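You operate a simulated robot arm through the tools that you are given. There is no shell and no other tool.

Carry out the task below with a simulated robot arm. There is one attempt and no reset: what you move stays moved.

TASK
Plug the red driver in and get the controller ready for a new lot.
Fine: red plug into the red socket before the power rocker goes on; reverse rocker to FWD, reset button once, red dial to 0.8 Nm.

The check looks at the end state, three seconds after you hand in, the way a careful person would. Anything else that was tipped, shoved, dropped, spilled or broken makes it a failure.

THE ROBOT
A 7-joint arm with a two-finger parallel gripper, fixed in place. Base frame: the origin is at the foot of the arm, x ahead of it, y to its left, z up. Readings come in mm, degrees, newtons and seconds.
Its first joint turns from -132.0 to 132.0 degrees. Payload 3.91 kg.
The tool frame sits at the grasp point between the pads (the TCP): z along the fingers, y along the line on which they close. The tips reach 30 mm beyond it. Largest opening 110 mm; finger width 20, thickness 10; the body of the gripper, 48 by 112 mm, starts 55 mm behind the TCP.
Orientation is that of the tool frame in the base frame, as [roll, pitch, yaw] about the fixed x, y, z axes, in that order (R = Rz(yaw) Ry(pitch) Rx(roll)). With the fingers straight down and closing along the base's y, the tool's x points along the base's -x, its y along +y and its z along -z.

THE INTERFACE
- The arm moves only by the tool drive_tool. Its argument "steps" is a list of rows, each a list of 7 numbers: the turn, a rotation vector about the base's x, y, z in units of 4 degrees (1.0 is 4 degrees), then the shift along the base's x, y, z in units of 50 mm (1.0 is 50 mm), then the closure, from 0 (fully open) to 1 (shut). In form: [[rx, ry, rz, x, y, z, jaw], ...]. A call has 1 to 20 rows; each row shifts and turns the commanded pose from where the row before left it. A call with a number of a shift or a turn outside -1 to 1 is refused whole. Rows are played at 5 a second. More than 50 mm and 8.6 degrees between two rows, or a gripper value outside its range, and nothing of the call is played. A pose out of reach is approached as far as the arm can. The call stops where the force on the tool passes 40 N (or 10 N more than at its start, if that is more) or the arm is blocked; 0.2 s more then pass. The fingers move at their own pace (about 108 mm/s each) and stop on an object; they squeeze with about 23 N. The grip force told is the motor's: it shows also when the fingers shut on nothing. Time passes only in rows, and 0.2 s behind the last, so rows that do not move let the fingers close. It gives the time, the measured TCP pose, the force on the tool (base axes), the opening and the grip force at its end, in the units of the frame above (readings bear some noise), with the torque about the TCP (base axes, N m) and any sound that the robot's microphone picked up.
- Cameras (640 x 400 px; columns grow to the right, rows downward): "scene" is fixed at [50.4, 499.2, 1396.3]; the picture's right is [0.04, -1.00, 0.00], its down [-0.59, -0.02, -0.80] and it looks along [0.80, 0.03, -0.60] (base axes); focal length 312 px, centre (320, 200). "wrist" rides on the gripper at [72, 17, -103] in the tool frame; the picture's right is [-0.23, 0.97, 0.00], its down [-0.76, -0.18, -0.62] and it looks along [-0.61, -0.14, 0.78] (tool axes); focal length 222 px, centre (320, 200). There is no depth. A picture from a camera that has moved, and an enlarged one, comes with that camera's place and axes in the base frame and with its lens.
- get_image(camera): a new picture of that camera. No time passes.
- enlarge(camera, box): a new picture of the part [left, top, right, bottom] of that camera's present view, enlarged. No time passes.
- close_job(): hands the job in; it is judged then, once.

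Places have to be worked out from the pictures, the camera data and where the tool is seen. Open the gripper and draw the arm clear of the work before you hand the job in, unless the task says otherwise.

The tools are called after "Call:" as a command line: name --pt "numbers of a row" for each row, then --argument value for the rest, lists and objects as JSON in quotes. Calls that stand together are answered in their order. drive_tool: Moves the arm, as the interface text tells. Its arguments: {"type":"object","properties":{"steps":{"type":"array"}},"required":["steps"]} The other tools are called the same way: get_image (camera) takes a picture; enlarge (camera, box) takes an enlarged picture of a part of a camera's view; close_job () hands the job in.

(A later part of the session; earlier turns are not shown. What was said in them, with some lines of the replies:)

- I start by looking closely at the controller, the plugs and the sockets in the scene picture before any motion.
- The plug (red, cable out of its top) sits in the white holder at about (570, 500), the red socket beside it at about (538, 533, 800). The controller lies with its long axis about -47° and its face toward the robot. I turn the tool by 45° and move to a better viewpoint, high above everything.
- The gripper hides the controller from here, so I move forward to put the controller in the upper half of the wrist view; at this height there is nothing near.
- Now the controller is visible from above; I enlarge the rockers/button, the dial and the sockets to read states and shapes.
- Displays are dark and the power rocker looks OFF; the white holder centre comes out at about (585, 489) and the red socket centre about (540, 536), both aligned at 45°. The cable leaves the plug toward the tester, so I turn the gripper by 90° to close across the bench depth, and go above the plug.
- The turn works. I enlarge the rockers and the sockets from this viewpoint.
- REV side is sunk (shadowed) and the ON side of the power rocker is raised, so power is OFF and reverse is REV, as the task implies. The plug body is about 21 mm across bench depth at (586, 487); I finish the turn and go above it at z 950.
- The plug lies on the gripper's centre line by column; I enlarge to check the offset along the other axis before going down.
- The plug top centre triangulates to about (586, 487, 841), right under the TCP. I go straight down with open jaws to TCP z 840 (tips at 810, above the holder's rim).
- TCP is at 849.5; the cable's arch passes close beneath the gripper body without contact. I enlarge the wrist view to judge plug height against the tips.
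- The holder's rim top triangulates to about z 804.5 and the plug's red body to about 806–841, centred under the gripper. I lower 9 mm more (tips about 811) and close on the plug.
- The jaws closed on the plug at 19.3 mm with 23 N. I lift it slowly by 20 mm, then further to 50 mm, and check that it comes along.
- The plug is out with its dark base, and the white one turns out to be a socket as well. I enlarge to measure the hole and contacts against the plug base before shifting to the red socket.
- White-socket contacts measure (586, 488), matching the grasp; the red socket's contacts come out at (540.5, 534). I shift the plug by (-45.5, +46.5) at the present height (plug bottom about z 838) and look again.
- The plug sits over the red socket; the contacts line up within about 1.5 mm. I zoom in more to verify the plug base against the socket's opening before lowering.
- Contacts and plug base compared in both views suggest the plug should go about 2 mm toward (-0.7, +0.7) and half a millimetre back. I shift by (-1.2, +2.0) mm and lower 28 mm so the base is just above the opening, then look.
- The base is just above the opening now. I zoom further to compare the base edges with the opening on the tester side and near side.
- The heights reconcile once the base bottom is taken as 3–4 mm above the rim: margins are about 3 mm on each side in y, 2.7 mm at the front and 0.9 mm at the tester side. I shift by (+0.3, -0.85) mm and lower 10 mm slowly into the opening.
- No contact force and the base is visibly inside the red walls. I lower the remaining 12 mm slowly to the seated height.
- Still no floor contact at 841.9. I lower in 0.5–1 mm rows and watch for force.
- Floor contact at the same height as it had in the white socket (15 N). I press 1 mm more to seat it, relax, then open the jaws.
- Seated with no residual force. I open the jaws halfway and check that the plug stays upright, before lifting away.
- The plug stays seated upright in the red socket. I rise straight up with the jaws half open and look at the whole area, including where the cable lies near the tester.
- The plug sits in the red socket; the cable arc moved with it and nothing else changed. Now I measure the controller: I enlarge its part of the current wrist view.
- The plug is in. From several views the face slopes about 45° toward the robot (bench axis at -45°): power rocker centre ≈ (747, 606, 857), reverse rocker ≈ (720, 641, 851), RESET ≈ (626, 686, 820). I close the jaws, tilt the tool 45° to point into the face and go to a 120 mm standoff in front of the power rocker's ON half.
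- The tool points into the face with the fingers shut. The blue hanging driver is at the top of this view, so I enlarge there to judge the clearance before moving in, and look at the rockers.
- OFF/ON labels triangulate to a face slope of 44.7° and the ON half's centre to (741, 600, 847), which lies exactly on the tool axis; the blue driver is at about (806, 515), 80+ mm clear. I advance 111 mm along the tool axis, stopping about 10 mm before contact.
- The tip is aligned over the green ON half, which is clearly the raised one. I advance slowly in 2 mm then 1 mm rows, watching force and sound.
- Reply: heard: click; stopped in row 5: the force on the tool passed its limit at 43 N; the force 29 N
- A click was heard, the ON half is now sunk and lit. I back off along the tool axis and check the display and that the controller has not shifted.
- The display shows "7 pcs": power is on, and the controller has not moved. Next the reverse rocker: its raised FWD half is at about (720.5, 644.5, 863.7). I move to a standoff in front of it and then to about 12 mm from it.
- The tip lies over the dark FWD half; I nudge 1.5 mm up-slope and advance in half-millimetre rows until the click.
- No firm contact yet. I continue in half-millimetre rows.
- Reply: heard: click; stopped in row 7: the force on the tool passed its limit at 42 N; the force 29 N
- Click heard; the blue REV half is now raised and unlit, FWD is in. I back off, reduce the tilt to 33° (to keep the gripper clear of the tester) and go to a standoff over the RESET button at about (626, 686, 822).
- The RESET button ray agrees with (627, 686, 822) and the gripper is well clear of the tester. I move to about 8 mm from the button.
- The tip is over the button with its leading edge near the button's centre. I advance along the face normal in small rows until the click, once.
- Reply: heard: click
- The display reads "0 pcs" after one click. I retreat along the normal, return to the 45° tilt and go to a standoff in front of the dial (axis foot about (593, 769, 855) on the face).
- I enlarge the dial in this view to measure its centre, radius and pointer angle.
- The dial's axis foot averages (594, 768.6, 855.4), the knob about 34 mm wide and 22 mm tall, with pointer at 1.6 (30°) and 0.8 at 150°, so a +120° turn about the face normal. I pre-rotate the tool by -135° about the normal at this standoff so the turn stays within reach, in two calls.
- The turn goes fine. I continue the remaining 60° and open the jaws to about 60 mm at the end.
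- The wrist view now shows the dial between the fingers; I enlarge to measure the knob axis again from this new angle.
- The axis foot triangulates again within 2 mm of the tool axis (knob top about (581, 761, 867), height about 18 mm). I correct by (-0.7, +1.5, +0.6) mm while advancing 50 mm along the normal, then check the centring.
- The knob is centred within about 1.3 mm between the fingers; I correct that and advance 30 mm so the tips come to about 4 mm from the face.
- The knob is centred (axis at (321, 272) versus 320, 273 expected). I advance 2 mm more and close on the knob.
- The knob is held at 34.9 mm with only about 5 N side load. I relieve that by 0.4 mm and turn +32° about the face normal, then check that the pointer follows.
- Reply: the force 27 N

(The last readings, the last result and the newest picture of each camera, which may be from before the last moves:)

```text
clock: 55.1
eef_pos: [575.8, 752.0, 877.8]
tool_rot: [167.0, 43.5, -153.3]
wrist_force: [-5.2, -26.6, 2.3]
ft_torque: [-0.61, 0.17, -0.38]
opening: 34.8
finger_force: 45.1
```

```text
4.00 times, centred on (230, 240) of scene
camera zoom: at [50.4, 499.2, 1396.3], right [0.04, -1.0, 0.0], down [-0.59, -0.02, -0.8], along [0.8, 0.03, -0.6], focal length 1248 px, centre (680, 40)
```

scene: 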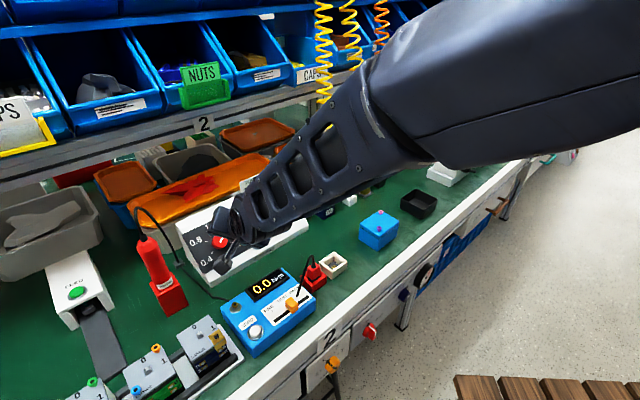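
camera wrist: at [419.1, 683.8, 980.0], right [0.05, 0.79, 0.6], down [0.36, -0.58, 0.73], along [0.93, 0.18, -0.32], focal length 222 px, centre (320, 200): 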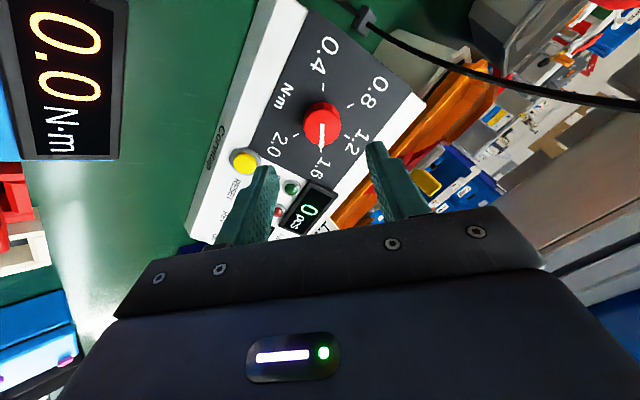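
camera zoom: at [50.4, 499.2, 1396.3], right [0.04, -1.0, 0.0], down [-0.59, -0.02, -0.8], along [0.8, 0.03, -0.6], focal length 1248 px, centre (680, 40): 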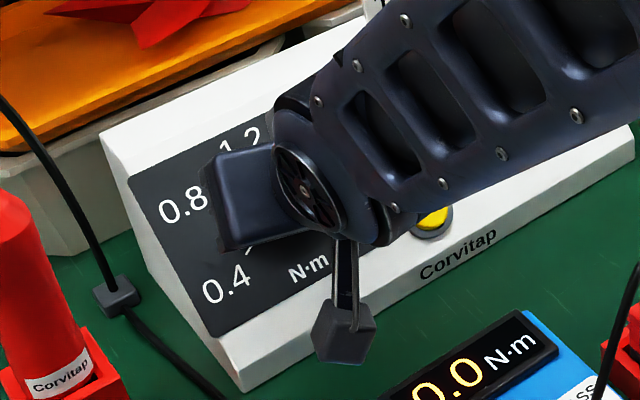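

The pointer follows the gripper exactly, but a side load of about 27 N in -y has built up, so the commanded point is some 3 mm off the axis. I relieve it by shifting -3 mm in y and re-read the force.

Call:
drive_tool --pt "0 0 0 -0.003 -0.03 -0.002 1" --pt "0 0 0 -0.003 -0.025 -0.002 1" --pt "0 0 0 0 0 0 1"

```text
clock: 55.9
eef_pos: [576.7, 752.6, 877.8]
tool_rot: [166.7, 43.7, -153.3]
wrist_force: [16.1, 18.4, -11.5]
ft_torque: [0.45, -0.64, -0.17]
opening: 34.8
finger_force: 45.0
```

The correction overshot a little (mostly along the normal, which is stiff). I move back a fraction, (+0.6, +0.9, -0.1) mm.

Call:
drive_tool --pt "0 0 0 0.013 0.017 -0.003 1" --pt "0 0 0 0 0 0 1"

```text
clock: 56.5
eef_pos: [575.3, 753.5, 877.0]
tool_rot: [166.9, 43.5, -153.3]
wrist_force: [8.9, 13.4, -2.7]
ft_torque: [0.24, -0.12, 0.12]
opening: 34.9
finger_force: 44.7
```

Load is dropping (16 N). One more small correction in the same direction.

Call:
drive_tool --pt "0 0 0 0.01 0.015 -0.002 1" --pt "0 0 0 0 0 0 1"

```text
clock: 57.1
eef_pos: [574.7, 753.0, 878.0]
tool_rot: [166.8, 43.6, -153.3]
wrist_force: [-4.5, -6.1, 9.8]
ft_torque: [-0.2, 0.27, 0.05]
opening: 34.5
finger_force: 44.7
```

Lateral load is now near zero. I back out 0.4 mm along the normal and continue turning in 16–20° portions, watching the load.

Call:
drive_tool --pt "0 0 0 -0.004 -0.004 0.0057 1" --pt "-0.5 -0.5 0.7071 0 0 0 1" --pt "-0.5 -0.5 0.7071 0 0 0 1" --pt "-0.5 -0.5 0.7071 0 0 0 1" --pt "-0.5 -0.5 0.7071 0 0 0 1" --pt "0 0 0 0 0 0 1"

Call:
enlarge --camera "wrist" --box '[220, 70, 420, 220]'

```text
clock: 58.5
eef_pos: [575.7, 752.9, 878.5]
tool_rot: [-177.4, 45.0, -131.1]
wrist_force: [-4.5, -1.5, 4.9]
ft_torque: [0.04, 0.03, 0.05]
opening: 34.9
finger_force: 45.0
```

```text
2.67 times, centred on (320, 145) of wrist
camera zoom: at [478.5, 672.8, 898.9], right [-0.61, 0.78, 0.13], down [0.17, -0.03, 0.98], along [0.77, 0.62, -0.12], focal length 592 px, centre (320, 347)
```

zoom: 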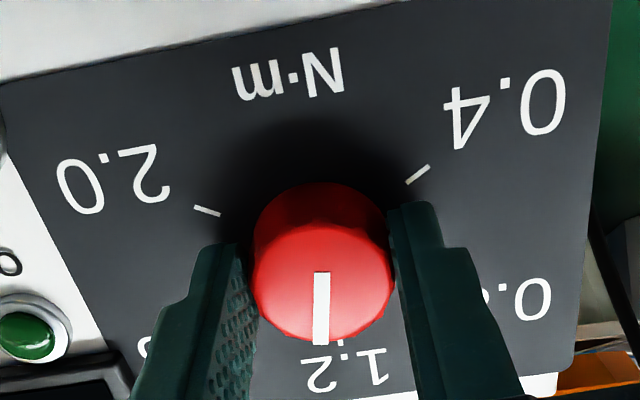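

Load is only about 7 N and the pointer is at about 1.12. I continue with 6 rows (24°).

Call:
drive_tool --pt "-0.5 -0.5 0.7071 0 0 0 1" --pt "-0.5 -0.5 0.7071 0 0 0 1" --pt "-0.5 -0.5 0.7071 0 0 0 1" --pt "-0.5 -0.5 0.7071 0 0 0 1" --pt "-0.5 -0.5 0.7071 0 0 0 1" --pt "-0.5 -0.5 0.7071 0 0 0 1" --pt "0 0 0 0 0 0 1"

Call:
enlarge --camera "wrist" --box '[220, 70, 420, 220]'

Call:
enlarge --camera "scene" --box '[170, 190, 290, 290]'

```text
clock: 60.1
eef_pos: [576.5, 752.9, 878.5]
tool_rot: [-155.8, 39.1, -99.5]
wrist_force: [-0.7, -11.5, 5.3]
ft_torque: [-0.11, -0.11, -0.18]
opening: 35.0
finger_force: 45.0
```

```text
2.67 times, centred on (320, 145) of wrist
camera zoom: at [501.3, 651.2, 899.8], right [-0.81, 0.57, -0.17], down [-0.06, 0.2, 0.98], along [0.59, 0.8, -0.13], focal length 592 px, centre (320, 347)
```

zoom: 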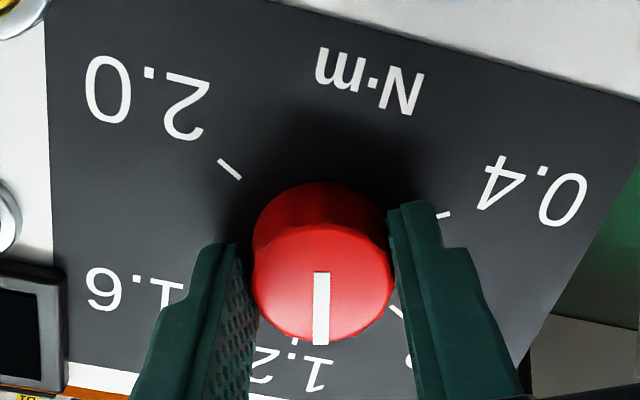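

```text
4.00 times, centred on (230, 240) of scene
camera zoom: at [50.4, 499.2, 1396.3], right [0.04, -1.0, 0.0], down [-0.59, -0.02, -0.8], along [0.8, 0.03, -0.6], focal length 1248 px, centre (680, 40)
```

zoom: 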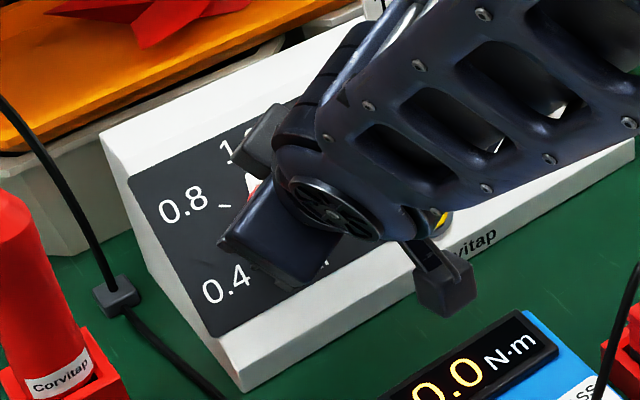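

Pointer passes 1.2 (72° done). I relieve the 12 N load with a 0.6 mm shift and turn 24° more.

Call:
drive_tool --pt "0 0 0 0.0025 -0.0115 0.002 1" --pt "-0.5 -0.5 0.7071 0 0 0 1" --pt "-0.5 -0.5 0.7071 0 0 0 1" --pt "-0.5 -0.5 0.7071 0 0 0 1" --pt "-0.5 -0.5 0.7071 0 0 0 1" --pt "-0.5 -0.5 0.7071 0 0 0 1" --pt "-0.5 -0.5 0.7071 0 0 0 1" --pt "0 0 0 0 0 0 1"

Call:
enlarge --camera "wrist" --box '[220, 70, 420, 220]'

```text
clock: 61.9
eef_pos: [577.0, 752.5, 878.1]
tool_rot: [-142.4, 26.5, -74.9]
wrist_force: [13.3, 3.6, 4.8]
ft_torque: [0.11, -0.35, -0.23]
opening: 34.8
finger_force: 45.2
```

```text
2.67 times, centred on (320, 145) of wrist
camera zoom: at [528.4, 638.1, 909.6], right [-0.87, 0.25, -0.43], down [-0.34, 0.34, 0.88], along [0.37, 0.91, -0.21], focal length 592 px, centre (320, 347)
```

zoom: 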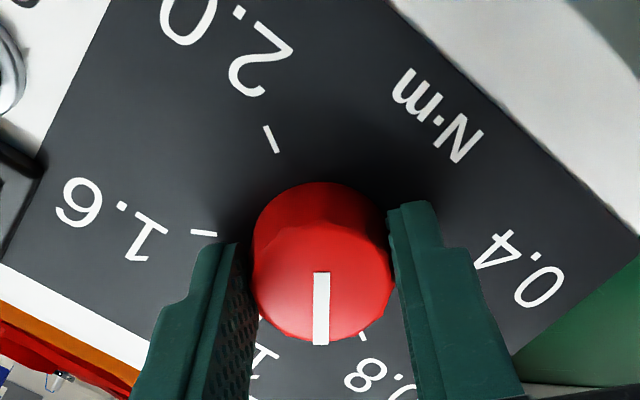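

96° done; 2.0's tick should end where 0.4's was (325, 129) when the pointer is on 0.8. I relieve the load slightly and turn the last 24°.

Call:
drive_tool --pt "0 0 0 0.012 0.001 0.009 1" --pt "-0.5 -0.5 0.7071 0 0 0 1" --pt "-0.5 -0.5 0.7071 0 0 0 1" --pt "-0.5 -0.5 0.7071 0 0 0 1" --pt "-0.5 -0.5 0.7071 0 0 0 1" --pt "-0.5 -0.5 0.7071 0 0 0 1" --pt "-0.5 -0.5 0.7071 0 0 0 1" --pt "0 0 0 0 0 0 1" --pt "0 0 0 0 0 0 1"

Call:
enlarge --camera "wrist" --box '[220, 70, 420, 220]'

Call:
enlarge --camera "scene" --box '[170, 190, 290, 290]'

```text
clock: 63.9
eef_pos: [578.0, 751.8, 878.5]
tool_rot: [-136.2, 10.6, -55.9]
wrist_force: [11.1, 1.3, 8.9]
ft_torque: [0.08, -0.37, -0.29]
opening: 34.8
finger_force: 45.4
```

```text
2.67 times, centred on (320, 145) of wrist
camera zoom: at [554.7, 636.1, 926.9], right [-0.78, -0.11, -0.62], down [-0.61, 0.36, 0.7], along [0.15, 0.93, -0.35], focal length 592 px, centre (320, 347)
```

zoom: 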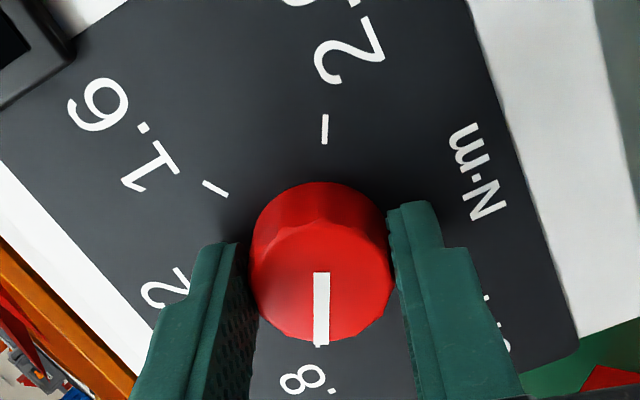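

```text
4.00 times, centred on (230, 240) of scene
camera zoom: at [50.4, 499.2, 1396.3], right [0.04, -1.0, 0.0], down [-0.59, -0.02, -0.8], along [0.8, 0.03, -0.6], focal length 1248 px, centre (680, 40)
```

zoom: 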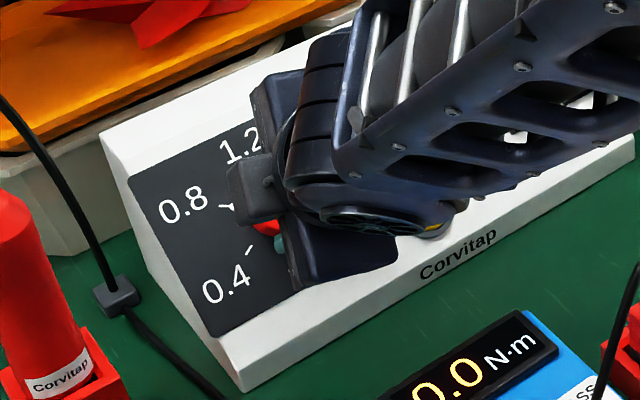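

The 2.0 tick is at (325, 130), exactly where it should be with the pointer on 0.8. I relieve the side load and open the jaws.

Call:
drive_tool --pt "0 0 0 0.014 0.002 0.011 1" --pt "0 0 0 0 0 0 1"

Call:
drive_tool --pt "0 0 0 0 0 0 0.65" --pt "0 0 0 0 0 0 0.55" --pt "0 0 0 0 0 0 0.45" --pt "0 0 0 0 0 0 0.45"

Call:
enlarge --camera "wrist" --box '[220, 70, 420, 220]'

```text
clock: 64.5
eef_pos: [578.1, 751.9, 879.0]
tool_rot: [-136.3, 10.6, -55.9]
wrist_force: [6.8, -2.1, 6.7]
ft_torque: [0.05, -0.23, -0.17]
opening: 34.7
finger_force: 45.3
```

```text
clock: 65.5
eef_pos: [579.2, 752.1, 879.5]
tool_rot: [-136.2, 10.8, -56.0]
wrist_force: [-0.7, 0.1, -0.4]
ft_torque: [0.04, 0.02, 0.01]
opening: 60.5
finger_force: 0.0
```

```text
2.67 times, centred on (320, 145) of wrist
camera zoom: at [554.9, 636.3, 927.1], right [-0.78, -0.11, -0.62], down [-0.61, 0.36, 0.7], along [0.15, 0.93, -0.35], focal length 592 px, centre (320, 347)
```

zoom: 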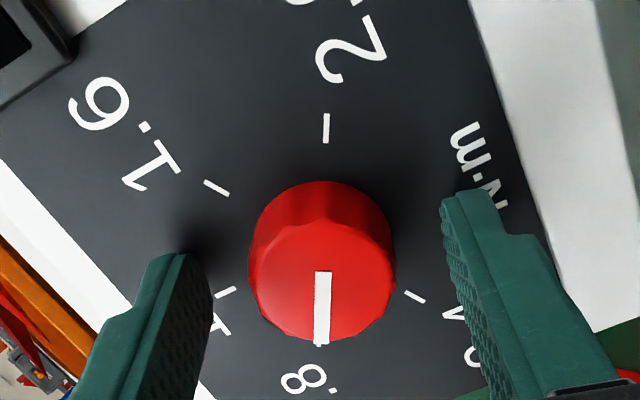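

The fingers are off and the pointer stays on 0.8, midway between the 1.2 and 0.4 ticks. I retreat along the normal and then up and back, clear of the work.

Call:
drive_tool --pt "0 0 0 -0.1 -0.1 0.1414 0.45" --pt "0 0 0 -0.2 -0.2 0.2828 0.45" --pt "0 0 0 -0.3 -0.3 0.4243 0.45" --pt "0 0 0 -0.4 -0.4 0.5657 0.45" --pt "0 0 0 -0.4 -0.4 0.5657 0.3" --pt "0 0 0 -0.3 -0.4 0.6 0.2" --pt "0 0 0 -0.2 -0.5 0.6 0" --pt "0 0 0 -0.2 -0.5 0.6 0" --pt "0 0 0 0 0 0 0"

Call:
get_image --camera "scene"

Call:
enlarge --camera "scene" --box '[170, 160, 360, 310]'

```text
clock: 67.5
eef_pos: [473.7, 612.1, 1069.0]
tool_rot: [-136.3, 10.7, -55.9]
wrist_force: [0.0, -0.5, -0.6]
ft_torque: [0.02, 0.01, 0.01]
opening: 109.8
finger_force: 0.1
```

```text
taken
```

scene: 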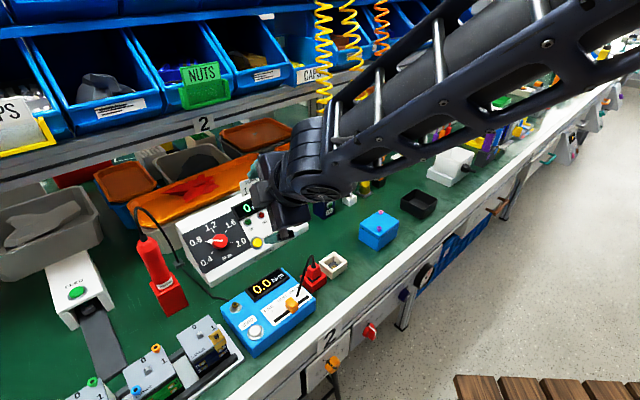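

```text
2.67 times, centred on (265, 235) of scene
camera zoom: at [50.4, 499.2, 1396.3], right [0.04, -1.0, 0.0], down [-0.59, -0.02, -0.8], along [0.8, 0.03, -0.6], focal length 832 px, centre (467, 107)
```

zoom: 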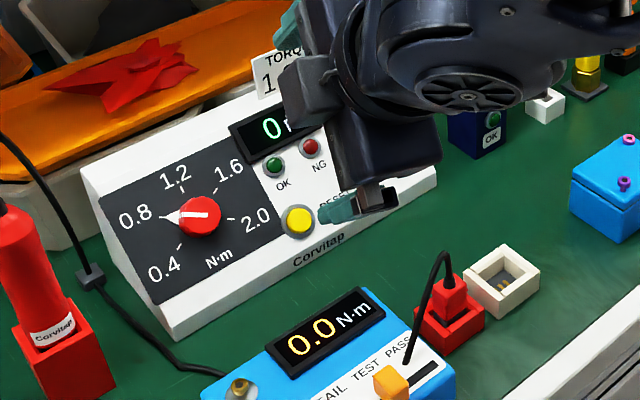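

Dial on 0.8, display 0 pcs, plug in the red socket. I draw the arm further back so the whole controller can be checked in the scene view.

Call:
drive_tool --pt "0 0 0 -0.1 -0.6 0.2 0" --pt "0 0 0 -0.1 -0.6 0.2 0" --pt "0 0 0 -0.1 -0.6 0.2 0" --pt "0 0 0 0 -0.6 0.2 0" --pt "0 0 0 0 -0.6 0.2 0" --pt "0 0 0 0 -0.6 0.2 0" --pt "0 0 0 0 -0.6 0.2 0" --pt "0 0 0 0 0 0 0"

Call:
get_image --camera "scene"

Call:
enlarge --camera "scene" --box '[170, 160, 330, 290]'

Call:
enlarge --camera "scene" --box '[230, 180, 310, 260]'

Call:
enlarge --camera "scene" --box '[280, 235, 360, 305]'

```text
clock: 69.3
eef_pos: [458.0, 402.0, 1137.1]
tool_rot: [-136.2, 10.7, -55.8]
wrist_force: [0.1, -0.1, 0.6]
ft_torque: [0.01, 0.0, -0.02]
opening: 110.0
finger_force: 0.0
```

```text
taken
```

scene: 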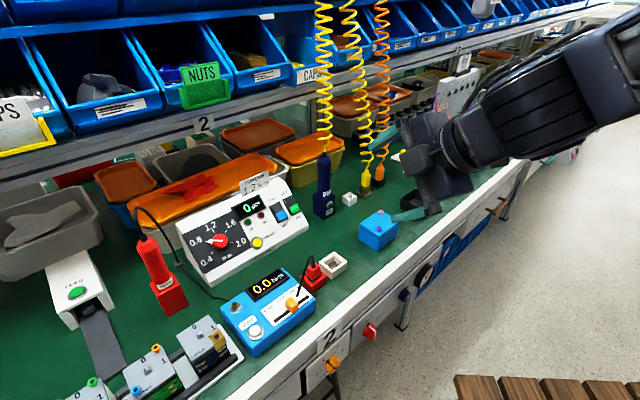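

```text
3.08 times, centred on (250, 225) of scene
camera zoom: at [50.4, 499.2, 1396.3], right [0.04, -1.0, 0.0], down [-0.59, -0.02, -0.8], along [0.8, 0.03, -0.6], focal length 960 px, centre (535, 123)
```

zoom: 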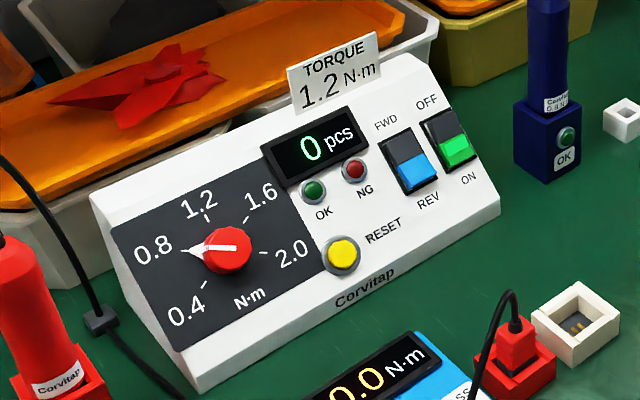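

```text
5.00 times, centred on (270, 220) of scene
camera zoom: at [50.4, 499.2, 1396.3], right [0.04, -1.0, 0.0], down [-0.59, -0.02, -0.8], along [0.8, 0.03, -0.6], focal length 1559 px, centre (570, 100)
```

zoom: 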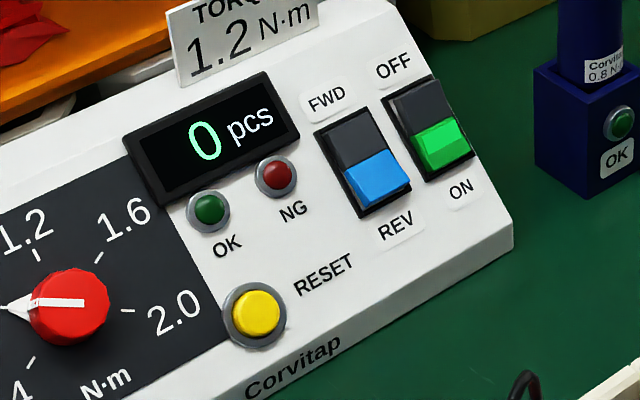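

```text
5.71 times, centred on (320, 270) of scene
camera zoom: at [50.4, 499.2, 1396.3], right [0.04, -1.0, 0.0], down [-0.59, -0.02, -0.8], along [0.8, 0.03, -0.6], focal length 1782 px, centre (320, -200)
```

zoom: 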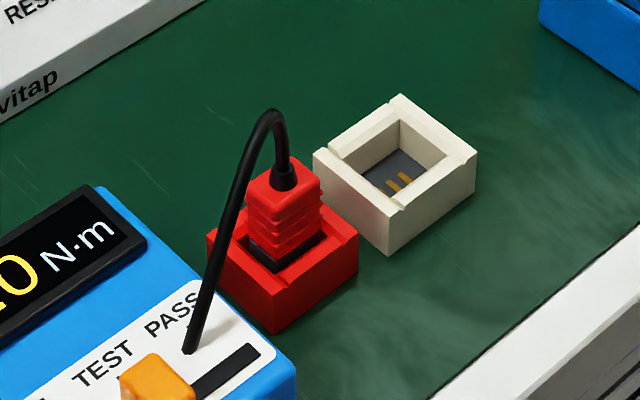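

Everything checks: plug seated in the red socket, power ON, reverse rocker on FWD, counter at 0 after one reset, dial pointer on 0.8, nothing else displaced, gripper open and the arm clear. I hand in.

Call:
close_job

```text
The job is handed in.
```

The red driver is plugged in and the controller is set up for the new lot. I handed the job in with the gripper open and the arm clear. I don't have the result of the check.

- **Plug:** I moved the red plug from the white socket to the red one and seated it before turning the power on. Its cable now arcs over the edge of the blue tester next to it.
- **Power:** The rocker is ON. The display lit up and showed 7 pcs.
- **Reverse rocker:** It is on FWD.
- **Reset:** I pressed it once, and the counter now reads 0 pcs.
- **Dial:** The pointer is on 0.8 Nm, turned down from 1.6. The card standing on the controller still says 1.2 N·m; I followed your 0.8.

Both rocker presses reached a bit over 40 N before the arm stopped. The controller hadn't shifted, and I saw nothing else knocked or moved in the final picture.
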